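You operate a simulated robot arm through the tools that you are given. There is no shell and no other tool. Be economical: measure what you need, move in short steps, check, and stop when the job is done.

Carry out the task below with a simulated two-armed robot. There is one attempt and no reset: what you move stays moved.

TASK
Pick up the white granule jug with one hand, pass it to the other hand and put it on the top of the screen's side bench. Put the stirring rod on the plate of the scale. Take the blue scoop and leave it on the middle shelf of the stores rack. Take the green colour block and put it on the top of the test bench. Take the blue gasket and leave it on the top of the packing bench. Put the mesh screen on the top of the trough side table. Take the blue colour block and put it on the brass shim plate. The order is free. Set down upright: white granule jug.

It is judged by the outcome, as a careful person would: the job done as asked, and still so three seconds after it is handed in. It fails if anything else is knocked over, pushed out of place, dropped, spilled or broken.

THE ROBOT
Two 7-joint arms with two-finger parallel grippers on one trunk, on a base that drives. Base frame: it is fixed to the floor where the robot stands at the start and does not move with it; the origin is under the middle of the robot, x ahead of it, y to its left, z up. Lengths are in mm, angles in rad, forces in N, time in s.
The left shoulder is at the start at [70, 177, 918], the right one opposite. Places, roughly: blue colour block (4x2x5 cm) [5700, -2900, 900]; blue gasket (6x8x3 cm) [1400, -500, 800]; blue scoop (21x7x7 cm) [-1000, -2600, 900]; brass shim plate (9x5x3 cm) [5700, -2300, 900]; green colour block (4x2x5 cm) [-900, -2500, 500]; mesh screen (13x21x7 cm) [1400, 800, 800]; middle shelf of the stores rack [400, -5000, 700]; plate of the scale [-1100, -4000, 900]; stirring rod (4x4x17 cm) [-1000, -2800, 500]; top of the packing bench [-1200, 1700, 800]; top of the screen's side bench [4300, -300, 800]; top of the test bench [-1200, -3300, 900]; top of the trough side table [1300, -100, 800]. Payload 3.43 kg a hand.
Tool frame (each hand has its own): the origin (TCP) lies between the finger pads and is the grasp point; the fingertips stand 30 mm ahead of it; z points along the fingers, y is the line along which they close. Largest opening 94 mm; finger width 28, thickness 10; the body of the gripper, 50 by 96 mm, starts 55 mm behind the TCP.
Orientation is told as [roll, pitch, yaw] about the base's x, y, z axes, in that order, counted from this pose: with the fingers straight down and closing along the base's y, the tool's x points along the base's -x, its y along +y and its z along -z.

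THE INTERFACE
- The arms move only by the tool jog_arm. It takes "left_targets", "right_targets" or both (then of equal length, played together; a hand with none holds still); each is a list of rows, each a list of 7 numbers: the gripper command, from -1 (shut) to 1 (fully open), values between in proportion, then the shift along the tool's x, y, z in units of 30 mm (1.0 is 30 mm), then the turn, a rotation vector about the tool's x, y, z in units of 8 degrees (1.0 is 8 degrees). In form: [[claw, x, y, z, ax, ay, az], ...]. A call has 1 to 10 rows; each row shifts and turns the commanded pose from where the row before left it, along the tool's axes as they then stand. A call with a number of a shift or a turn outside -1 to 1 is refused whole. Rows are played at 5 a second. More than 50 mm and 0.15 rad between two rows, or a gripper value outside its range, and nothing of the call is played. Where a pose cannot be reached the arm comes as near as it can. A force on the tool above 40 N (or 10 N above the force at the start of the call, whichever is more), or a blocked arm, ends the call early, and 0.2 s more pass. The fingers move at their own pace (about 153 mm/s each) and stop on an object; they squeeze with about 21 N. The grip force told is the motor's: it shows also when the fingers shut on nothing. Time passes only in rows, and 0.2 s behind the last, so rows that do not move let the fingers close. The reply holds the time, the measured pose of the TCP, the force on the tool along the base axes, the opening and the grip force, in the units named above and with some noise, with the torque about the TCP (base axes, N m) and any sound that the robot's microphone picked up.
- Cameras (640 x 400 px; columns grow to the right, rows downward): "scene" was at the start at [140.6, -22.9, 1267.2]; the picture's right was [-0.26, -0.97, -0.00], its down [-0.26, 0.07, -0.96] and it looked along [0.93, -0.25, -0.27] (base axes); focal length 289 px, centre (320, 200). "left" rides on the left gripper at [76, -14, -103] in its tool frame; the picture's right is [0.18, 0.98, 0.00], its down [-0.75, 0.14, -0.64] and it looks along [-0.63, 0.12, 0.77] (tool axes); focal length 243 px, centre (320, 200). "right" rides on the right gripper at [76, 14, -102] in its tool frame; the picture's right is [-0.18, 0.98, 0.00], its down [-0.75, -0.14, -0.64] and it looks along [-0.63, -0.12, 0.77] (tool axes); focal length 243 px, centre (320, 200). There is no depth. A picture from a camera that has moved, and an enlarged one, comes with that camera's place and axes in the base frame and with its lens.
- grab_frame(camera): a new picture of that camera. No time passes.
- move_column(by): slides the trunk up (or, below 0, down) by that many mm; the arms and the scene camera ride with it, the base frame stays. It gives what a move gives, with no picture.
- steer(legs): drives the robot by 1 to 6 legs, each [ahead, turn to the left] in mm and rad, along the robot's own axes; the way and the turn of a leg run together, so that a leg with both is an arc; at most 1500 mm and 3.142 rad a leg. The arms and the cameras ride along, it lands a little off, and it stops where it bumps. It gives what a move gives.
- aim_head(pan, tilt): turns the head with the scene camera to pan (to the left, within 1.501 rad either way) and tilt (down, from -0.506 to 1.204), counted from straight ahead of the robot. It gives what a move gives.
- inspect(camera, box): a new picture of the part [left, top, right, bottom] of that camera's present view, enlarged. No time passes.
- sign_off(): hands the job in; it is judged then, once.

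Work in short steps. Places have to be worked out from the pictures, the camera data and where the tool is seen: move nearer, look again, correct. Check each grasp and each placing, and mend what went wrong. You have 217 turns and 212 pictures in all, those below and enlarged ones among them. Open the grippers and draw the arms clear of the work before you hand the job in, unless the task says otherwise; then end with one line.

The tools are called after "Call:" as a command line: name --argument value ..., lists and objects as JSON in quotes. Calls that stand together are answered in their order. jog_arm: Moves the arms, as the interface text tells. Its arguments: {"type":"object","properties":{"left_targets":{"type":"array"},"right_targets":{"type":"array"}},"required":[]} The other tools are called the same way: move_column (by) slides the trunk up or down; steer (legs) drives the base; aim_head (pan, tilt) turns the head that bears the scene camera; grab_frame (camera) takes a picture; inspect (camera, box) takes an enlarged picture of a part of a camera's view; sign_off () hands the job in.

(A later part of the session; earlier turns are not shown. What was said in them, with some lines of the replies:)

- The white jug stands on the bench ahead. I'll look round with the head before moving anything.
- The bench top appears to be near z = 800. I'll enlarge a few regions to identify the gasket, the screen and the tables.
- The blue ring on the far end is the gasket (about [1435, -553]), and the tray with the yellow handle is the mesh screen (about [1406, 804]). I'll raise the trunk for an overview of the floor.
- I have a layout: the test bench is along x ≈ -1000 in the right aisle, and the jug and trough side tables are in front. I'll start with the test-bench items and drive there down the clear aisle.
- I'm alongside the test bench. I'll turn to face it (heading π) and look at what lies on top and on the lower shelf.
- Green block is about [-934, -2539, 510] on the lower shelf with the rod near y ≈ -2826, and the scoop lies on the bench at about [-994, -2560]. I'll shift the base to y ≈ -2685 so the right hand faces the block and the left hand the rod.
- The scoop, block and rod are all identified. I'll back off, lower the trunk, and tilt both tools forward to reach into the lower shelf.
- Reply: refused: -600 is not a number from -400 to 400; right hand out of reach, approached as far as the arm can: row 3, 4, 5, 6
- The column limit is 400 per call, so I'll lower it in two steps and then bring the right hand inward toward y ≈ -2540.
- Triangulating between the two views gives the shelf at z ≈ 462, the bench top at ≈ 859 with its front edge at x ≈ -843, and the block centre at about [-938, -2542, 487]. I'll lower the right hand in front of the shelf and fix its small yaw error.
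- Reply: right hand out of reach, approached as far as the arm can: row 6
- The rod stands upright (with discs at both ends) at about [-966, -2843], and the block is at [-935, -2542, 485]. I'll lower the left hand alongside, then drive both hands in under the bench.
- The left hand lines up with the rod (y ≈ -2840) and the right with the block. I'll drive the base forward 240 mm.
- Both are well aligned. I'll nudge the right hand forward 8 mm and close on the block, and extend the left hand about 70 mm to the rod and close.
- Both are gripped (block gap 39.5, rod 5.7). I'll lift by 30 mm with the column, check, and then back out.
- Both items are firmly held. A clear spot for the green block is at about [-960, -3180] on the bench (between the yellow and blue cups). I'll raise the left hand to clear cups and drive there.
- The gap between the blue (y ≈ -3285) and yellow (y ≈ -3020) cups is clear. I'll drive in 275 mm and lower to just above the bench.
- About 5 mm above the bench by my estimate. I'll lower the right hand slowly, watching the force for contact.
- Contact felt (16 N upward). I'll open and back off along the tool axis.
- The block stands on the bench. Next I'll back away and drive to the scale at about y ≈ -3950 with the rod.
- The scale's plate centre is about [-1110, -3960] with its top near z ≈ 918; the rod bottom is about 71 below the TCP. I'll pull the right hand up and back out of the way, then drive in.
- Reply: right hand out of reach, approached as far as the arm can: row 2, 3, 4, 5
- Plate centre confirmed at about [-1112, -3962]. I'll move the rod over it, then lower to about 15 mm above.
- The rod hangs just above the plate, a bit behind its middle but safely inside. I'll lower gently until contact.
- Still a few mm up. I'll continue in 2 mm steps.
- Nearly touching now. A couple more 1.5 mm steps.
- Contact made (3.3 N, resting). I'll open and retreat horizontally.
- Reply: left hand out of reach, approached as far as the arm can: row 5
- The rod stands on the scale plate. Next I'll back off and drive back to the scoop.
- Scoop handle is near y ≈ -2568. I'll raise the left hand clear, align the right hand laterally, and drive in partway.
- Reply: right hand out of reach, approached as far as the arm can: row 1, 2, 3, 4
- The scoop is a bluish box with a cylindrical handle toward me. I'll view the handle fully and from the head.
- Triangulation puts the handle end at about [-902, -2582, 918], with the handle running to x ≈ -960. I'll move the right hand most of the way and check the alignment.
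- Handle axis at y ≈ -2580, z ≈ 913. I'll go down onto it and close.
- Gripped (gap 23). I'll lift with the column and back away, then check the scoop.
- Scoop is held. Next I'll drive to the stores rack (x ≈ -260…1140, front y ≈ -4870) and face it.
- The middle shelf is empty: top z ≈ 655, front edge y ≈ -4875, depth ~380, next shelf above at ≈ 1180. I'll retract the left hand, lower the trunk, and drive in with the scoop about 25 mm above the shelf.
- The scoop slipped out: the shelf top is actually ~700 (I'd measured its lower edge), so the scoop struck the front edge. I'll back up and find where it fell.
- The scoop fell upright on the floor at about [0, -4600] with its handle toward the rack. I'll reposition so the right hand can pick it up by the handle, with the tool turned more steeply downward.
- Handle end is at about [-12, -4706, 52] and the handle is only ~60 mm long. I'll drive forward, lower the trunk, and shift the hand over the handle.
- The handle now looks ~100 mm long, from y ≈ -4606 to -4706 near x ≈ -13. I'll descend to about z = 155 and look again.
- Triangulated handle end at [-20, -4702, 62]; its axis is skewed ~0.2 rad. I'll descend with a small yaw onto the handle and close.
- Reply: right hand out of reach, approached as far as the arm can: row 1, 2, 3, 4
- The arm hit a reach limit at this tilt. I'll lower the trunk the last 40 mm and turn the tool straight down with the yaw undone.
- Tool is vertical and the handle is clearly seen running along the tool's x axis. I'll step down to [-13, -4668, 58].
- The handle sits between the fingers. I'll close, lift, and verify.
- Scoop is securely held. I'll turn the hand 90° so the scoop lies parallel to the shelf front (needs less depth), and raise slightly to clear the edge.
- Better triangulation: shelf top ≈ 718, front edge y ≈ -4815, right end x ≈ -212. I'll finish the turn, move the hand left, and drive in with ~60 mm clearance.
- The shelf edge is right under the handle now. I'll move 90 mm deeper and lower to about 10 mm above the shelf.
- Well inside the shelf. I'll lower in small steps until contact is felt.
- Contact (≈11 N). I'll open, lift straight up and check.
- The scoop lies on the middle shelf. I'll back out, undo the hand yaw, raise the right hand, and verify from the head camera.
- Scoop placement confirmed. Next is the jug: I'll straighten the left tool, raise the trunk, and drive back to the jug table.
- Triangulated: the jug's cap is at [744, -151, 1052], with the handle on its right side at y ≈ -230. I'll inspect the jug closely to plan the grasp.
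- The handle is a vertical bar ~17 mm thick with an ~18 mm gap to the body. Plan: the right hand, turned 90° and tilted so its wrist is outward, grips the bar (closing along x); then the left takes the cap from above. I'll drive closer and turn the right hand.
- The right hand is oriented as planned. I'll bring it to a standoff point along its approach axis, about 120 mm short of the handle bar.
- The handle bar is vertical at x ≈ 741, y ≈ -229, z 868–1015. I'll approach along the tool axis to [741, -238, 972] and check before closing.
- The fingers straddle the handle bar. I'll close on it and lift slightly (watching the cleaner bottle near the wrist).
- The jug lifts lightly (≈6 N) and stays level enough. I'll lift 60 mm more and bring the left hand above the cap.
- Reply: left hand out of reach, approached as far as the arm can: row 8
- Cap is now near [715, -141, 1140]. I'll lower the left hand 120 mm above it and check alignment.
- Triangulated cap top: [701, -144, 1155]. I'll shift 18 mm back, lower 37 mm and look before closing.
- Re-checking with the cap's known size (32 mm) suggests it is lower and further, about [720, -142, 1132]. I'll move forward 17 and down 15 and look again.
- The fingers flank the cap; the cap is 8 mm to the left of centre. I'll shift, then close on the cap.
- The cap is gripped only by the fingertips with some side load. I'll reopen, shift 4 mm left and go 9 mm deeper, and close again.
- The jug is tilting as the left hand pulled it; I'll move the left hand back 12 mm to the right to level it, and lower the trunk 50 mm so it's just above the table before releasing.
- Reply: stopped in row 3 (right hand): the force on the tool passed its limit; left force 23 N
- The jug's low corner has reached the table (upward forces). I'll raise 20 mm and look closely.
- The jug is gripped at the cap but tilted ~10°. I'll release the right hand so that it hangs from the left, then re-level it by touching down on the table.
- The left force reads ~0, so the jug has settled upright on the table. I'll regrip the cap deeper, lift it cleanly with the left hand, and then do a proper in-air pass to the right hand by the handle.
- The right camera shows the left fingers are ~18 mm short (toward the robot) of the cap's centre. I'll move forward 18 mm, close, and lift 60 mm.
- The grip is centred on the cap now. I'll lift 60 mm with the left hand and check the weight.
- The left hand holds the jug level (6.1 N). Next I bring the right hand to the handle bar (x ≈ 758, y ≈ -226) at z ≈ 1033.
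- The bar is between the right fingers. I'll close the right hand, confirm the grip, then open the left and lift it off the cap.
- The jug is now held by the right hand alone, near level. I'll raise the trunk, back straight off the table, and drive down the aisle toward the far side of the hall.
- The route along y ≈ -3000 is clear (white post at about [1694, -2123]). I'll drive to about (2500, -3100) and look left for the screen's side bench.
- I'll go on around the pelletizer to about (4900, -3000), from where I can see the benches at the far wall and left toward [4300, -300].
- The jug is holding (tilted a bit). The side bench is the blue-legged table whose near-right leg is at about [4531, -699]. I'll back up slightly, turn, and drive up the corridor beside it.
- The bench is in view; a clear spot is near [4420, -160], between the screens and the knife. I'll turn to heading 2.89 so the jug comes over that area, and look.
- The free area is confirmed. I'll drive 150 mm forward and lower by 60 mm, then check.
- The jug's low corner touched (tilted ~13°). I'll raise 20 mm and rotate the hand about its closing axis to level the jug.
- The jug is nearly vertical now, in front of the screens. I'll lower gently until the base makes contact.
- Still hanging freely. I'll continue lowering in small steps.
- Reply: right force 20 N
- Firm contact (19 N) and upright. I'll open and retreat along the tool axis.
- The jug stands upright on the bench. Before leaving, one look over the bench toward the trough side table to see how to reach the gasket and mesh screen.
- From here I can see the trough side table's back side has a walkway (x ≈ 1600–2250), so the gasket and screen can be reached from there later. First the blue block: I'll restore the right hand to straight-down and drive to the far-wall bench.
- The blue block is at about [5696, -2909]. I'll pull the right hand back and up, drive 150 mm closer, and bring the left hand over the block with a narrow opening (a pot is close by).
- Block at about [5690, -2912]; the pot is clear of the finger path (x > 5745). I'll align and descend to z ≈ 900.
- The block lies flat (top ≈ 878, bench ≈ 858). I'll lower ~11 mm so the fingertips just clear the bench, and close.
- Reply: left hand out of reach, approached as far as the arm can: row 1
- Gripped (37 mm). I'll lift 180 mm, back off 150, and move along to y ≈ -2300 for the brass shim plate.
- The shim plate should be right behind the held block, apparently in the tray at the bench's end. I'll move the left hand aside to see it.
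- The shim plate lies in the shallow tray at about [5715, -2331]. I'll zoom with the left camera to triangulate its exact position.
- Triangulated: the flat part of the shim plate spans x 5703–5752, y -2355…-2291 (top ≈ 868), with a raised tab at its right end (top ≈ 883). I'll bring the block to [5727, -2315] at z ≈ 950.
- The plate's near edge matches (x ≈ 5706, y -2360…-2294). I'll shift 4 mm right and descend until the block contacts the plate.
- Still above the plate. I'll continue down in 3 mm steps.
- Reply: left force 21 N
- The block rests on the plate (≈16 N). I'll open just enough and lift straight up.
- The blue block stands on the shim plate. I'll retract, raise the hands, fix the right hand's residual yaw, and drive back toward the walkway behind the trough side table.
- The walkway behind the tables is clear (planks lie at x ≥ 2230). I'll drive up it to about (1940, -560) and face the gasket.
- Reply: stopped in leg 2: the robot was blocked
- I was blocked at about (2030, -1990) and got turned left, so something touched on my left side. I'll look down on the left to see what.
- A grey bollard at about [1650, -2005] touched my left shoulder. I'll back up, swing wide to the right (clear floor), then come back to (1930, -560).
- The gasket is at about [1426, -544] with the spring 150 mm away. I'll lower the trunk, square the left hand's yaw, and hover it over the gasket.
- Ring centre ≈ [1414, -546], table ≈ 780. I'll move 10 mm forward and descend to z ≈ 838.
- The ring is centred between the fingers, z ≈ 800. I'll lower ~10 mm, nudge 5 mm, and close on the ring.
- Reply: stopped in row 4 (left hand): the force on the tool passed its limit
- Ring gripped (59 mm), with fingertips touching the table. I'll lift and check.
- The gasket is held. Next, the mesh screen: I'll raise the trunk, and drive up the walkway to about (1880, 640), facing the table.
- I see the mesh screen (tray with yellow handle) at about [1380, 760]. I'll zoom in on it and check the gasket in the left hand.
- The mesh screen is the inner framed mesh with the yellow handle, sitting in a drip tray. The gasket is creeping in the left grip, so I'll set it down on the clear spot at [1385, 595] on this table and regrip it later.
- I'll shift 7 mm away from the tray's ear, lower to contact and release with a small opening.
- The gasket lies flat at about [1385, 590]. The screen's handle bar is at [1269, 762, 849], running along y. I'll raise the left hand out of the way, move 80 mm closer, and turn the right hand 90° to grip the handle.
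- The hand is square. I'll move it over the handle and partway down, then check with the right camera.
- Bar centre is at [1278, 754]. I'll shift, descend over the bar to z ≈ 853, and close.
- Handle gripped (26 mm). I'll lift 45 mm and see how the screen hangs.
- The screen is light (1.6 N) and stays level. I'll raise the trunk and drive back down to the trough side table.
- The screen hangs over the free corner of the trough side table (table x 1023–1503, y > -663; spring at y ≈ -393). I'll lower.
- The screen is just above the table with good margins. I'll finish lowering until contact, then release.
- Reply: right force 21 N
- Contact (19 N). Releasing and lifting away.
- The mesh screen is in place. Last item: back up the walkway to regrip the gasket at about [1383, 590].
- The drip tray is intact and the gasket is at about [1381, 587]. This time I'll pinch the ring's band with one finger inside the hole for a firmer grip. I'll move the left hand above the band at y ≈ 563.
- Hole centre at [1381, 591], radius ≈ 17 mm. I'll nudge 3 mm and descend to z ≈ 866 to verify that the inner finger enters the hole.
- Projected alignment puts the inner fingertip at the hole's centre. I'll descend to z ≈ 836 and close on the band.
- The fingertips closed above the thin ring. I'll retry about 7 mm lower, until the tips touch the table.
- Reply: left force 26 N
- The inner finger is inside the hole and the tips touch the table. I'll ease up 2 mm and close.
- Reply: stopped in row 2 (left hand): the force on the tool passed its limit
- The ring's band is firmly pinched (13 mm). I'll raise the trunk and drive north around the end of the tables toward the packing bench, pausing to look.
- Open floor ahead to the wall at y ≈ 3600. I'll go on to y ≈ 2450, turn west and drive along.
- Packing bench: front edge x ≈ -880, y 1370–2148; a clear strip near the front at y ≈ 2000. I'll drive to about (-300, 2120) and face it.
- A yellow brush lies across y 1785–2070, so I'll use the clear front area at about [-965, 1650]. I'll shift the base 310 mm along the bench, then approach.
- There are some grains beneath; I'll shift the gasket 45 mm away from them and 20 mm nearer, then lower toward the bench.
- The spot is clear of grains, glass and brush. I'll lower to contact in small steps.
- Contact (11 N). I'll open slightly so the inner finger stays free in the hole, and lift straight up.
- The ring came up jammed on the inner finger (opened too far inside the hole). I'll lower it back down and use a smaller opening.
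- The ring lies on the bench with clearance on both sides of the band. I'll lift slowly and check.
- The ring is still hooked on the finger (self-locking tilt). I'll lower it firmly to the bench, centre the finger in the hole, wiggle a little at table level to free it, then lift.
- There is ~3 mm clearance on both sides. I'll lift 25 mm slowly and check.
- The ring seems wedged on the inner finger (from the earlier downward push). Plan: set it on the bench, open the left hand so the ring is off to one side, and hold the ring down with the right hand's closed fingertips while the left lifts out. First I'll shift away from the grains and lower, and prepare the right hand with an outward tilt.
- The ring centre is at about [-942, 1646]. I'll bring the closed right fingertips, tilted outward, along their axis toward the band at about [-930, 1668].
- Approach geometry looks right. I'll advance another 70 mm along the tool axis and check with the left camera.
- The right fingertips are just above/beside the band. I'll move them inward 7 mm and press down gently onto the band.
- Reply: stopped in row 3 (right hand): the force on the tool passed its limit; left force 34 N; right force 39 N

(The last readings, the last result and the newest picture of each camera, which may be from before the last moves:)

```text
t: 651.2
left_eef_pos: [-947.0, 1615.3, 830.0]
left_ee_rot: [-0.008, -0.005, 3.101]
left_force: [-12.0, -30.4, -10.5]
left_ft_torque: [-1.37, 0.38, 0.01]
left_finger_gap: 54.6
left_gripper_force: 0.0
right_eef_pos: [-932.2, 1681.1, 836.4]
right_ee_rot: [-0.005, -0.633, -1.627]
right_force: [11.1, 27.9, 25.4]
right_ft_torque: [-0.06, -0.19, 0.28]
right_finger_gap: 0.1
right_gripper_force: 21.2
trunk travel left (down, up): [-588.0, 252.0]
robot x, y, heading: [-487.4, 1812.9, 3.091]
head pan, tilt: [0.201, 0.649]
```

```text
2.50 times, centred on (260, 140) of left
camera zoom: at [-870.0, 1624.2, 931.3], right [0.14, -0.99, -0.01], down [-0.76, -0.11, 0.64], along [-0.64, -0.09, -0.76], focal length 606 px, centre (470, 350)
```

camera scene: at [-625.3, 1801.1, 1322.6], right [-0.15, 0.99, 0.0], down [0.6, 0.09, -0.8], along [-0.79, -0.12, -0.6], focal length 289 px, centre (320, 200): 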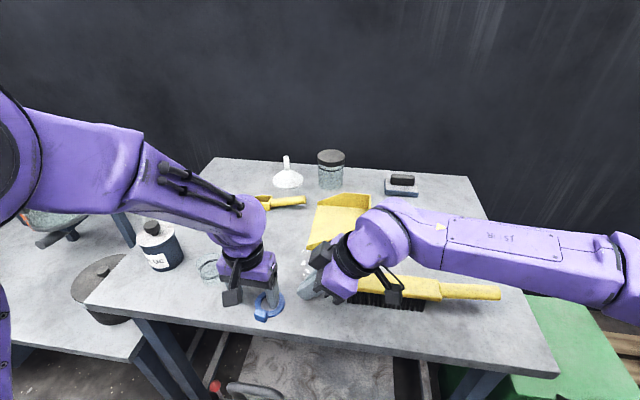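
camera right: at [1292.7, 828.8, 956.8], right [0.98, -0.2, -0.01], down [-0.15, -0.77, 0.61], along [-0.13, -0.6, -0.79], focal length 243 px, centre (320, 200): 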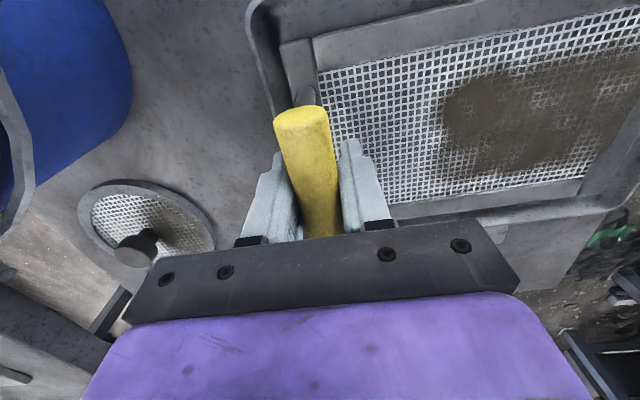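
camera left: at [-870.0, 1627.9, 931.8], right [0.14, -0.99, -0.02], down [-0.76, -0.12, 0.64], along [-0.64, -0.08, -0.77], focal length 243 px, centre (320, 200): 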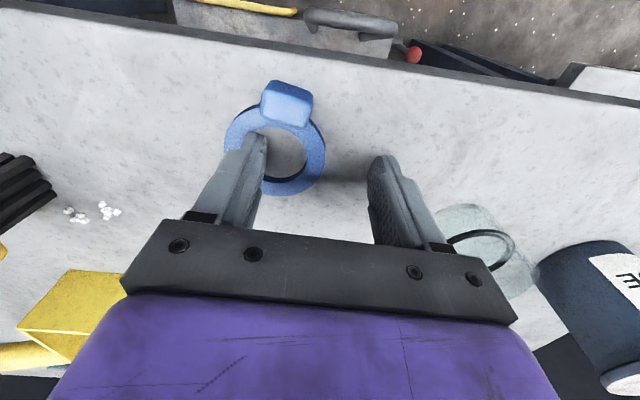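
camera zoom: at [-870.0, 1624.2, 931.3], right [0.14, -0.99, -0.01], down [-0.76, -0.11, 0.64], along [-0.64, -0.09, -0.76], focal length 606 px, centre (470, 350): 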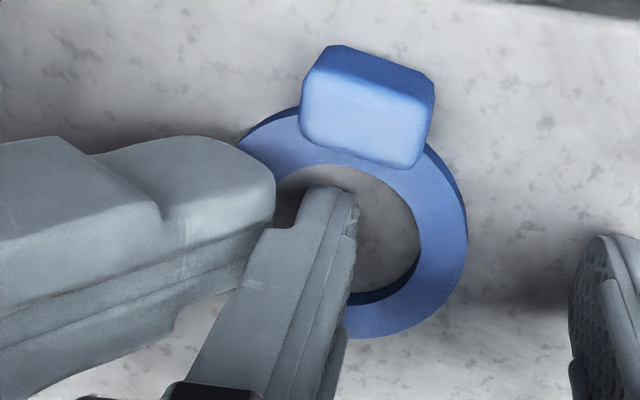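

The right fingertip now bears on the band (≈25 N down). I'll raise the left hand out of the ring while the right holds.

Call:
jog_arm --left_targets '[[0.2, 0, 0, -0.2, 0, 0, 0], [0.2, 0, 0, -0.4, 0, 0, 0], [0.2, 0, 0, -0.6, 0, 0, 0], [0.2, 0, 0, -1, 0, 0, 0], [0.2, 0, 0, 0, 0, 0, 0]]'

Call:
grab_frame --camera "left"

```text
t: 652.4
left_eef_pos: [-946.2, 1616.2, 894.9]
left_ee_rot: [-0.01, -0.006, 3.098]
left_force: [0.6, -0.1, 0.3]
left_ft_torque: [0.05, 0.01, 0.0]
left_finger_gap: 56.6
left_gripper_force: 0.1
right_eef_pos: [-934.5, 1682.3, 835.8]
right_ee_rot: [-0.005, -0.634, -1.629]
right_force: [-1.9, 3.7, 15.7]
right_ft_torque: [-0.07, 0.18, -0.03]
right_finger_gap: 0.0
right_gripper_force: 21.4
trunk travel left (down, up): [-588.0, 252.0]
robot x, y, heading: [-489.7, 1806.8, 3.092]
head pan, tilt: [0.201, 0.649]
```

```text
11 pictures are left
camera left: at [-870.0, 1624.7, 996.7], right [0.14, -0.99, -0.01], down [-0.76, -0.11, 0.64], along [-0.64, -0.08, -0.76], focal length 243 px, centre (320, 200)
```

left: 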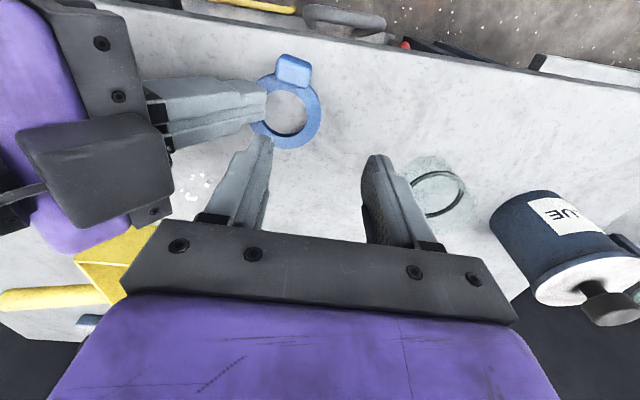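

The ring is free of the left hand. I'll lift the right fingertips straight up, retreat, and raise the left hand clear.

Call:
jog_arm --right_targets '[[-1, -0.2, 0, -0.27, 0, 0, 0], [-1, -0.39, 0, -0.54, 0, 0, 0], [-1, -0.39, 0, -0.54, 0, 0, 0], [-1, 0, 0, -1, 0, 0, 0], [-1, 0, 0, -1, 0, 0, 0], [-1, 0, 0, -1, 0, 0, 0], [-1, 0, 0, -1, 0, 0, 0], [0, 0, 0, -1, 0, 0, 0]]' --left_targets '[[0.2, 0, 0, 0, 0, 0, 0], [0.2, 0, 0, -0.5, 0, 0, 0], [0.2, 0, 0, -1, 0, 0, 0], [0.2, 0, 0, -1, 0, 0, 0], [0.5, 0, 0, -1, 0, 0, 0], [0.8, 0, 0, -1, 0, 0, 0], [1, 0, 0, -1, 0, 0, 0], [1, 0, 0, -1, 0, 0, 0]]'

Call:
grab_frame --camera "scene"

```text
t: 654.2
left_eef_pos: [-948.4, 1614.4, 1091.3]
left_ee_rot: [-0.009, -0.003, 3.099]
left_force: [-0.1, 0.7, -0.5]
left_ft_torque: [-0.04, -0.01, 0.0]
left_finger_gap: 93.9
left_gripper_force: 0.0
right_eef_pos: [-927.1, 1769.5, 1004.4]
right_ee_rot: [-0.003, -0.63, -1.628]
right_force: [-0.3, -0.1, 0.0]
right_ft_torque: [-0.01, 0.0, 0.0]
right_finger_gap: 47.1
right_gripper_force: 0.0
trunk travel left (down, up): [-588.0, 252.0]
robot x, y, heading: [-491.3, 1809.4, 3.096]
head pan, tilt: [0.201, 0.649]
```

```text
10 pictures are left
camera scene: at [-625.0, 1801.5, 1322.6], right [-0.15, 0.99, 0.0], down [0.6, 0.09, -0.8], along [-0.79, -0.12, -0.6], focal length 289 px, centre (320, 200)
```

scene: 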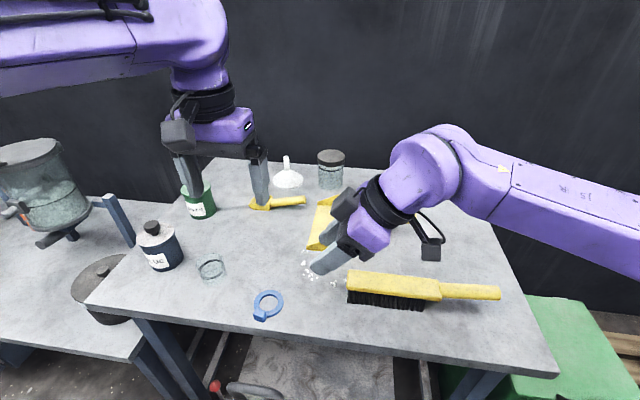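

The gasket lies flat on the packing bench and nothing else is disturbed. I'll raise the trunk and back clear.

Call:
move_column --by 200

Call:
steer --legs '[[-350, 0]]'

Call:
jog_arm --left_targets '[[1, 0, 0, 0, 0, 0, 0], [1, 0, 0, 0, 0, 0, 0]]' --right_targets '[[1, 0, 0, 0, 0, 0, 0], [1, 0, 0, 0, 0, 0, 0]]'

Call:
grab_frame --camera "scene"

```text
t: 656.3
left_eef_pos: [-948.1, 1613.3, 1290.1]
left_ee_rot: [-0.01, -0.003, 3.099]
left_force: [-0.4, -0.4, -0.2]
left_ft_torque: [0.03, 0.0, 0.01]
left_finger_gap: 94.1
left_gripper_force: 0.0
right_eef_pos: [-928.3, 1768.5, 1205.3]
right_ee_rot: [-0.003, -0.633, -1.63]
right_force: [-0.4, 0.0, -0.5]
right_ft_torque: [0.07, 0.0, -0.01]
right_finger_gap: 47.3
right_gripper_force: 0.1
trunk travel left (down, up): [-788.0, 52.0]
robot x, y, heading: [-491.8, 1811.7, 3.089]
head pan, tilt: [0.201, 0.649]
```

```text
t: 658.6
left_eef_pos: [-609.2, 1598.4, 1288.6]
left_ee_rot: [-0.01, -0.002, 3.095]
left_force: [0.0, 1.0, -0.1]
left_ft_torque: [0.02, -0.04, -0.03]
left_finger_gap: 94.1
left_gripper_force: 0.1
right_eef_pos: [-587.4, 1752.9, 1204.3]
right_ee_rot: [-0.002, -0.63, -1.633]
right_force: [0.0, -0.9, -0.5]
right_ft_torque: [0.02, -0.01, -0.01]
right_finger_gap: 47.0
right_gripper_force: 0.2
trunk travel left (down, up): [-788.0, 52.0]
robot x, y, heading: [-150.6, 1791.8, 3.086]
head pan, tilt: [0.201, 0.649]
```

```text
t: 659.2
left_eef_pos: [-607.7, 1597.9, 1290.7]
left_ee_rot: [-0.01, -0.003, 3.097]
left_force: [0.1, -0.6, 0.3]
left_ft_torque: [-0.01, 0.03, -0.02]
left_finger_gap: 93.7
left_gripper_force: 0.0
right_eef_pos: [-585.2, 1753.0, 1203.7]
right_ee_rot: [-0.002, -0.632, -1.634]
right_force: [-0.5, 0.1, -0.8]
right_ft_torque: [0.0, 0.0, 0.03]
right_finger_gap: 94.2
right_gripper_force: 0.0
trunk travel left (down, up): [-788.0, 52.0]
robot x, y, heading: [-151.7, 1793.3, 3.091]
head pan, tilt: [0.201, 0.649]
```

```text
9 pictures are left
camera scene: at [-284.5, 1783.7, 1522.5], right [-0.15, 0.99, 0.0], down [0.6, 0.09, -0.8], along [-0.79, -0.12, -0.6], focal length 289 px, centre (320, 200)
```

scene: 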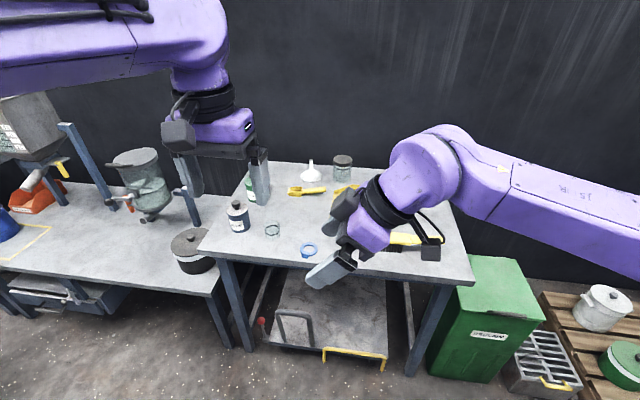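

All seven items are placed, the hands are open and the arms are clear of the benches, so I'm handing the job in.

Call:
sign_off

```text
The job is handed in.
```

All seven items are where you asked and the jug is upright, but I dropped the blue scoop on the floor at the rack and my left shoulder bumped a bollard; I picked the scoop up again and saw nothing else knocked over or out of place.
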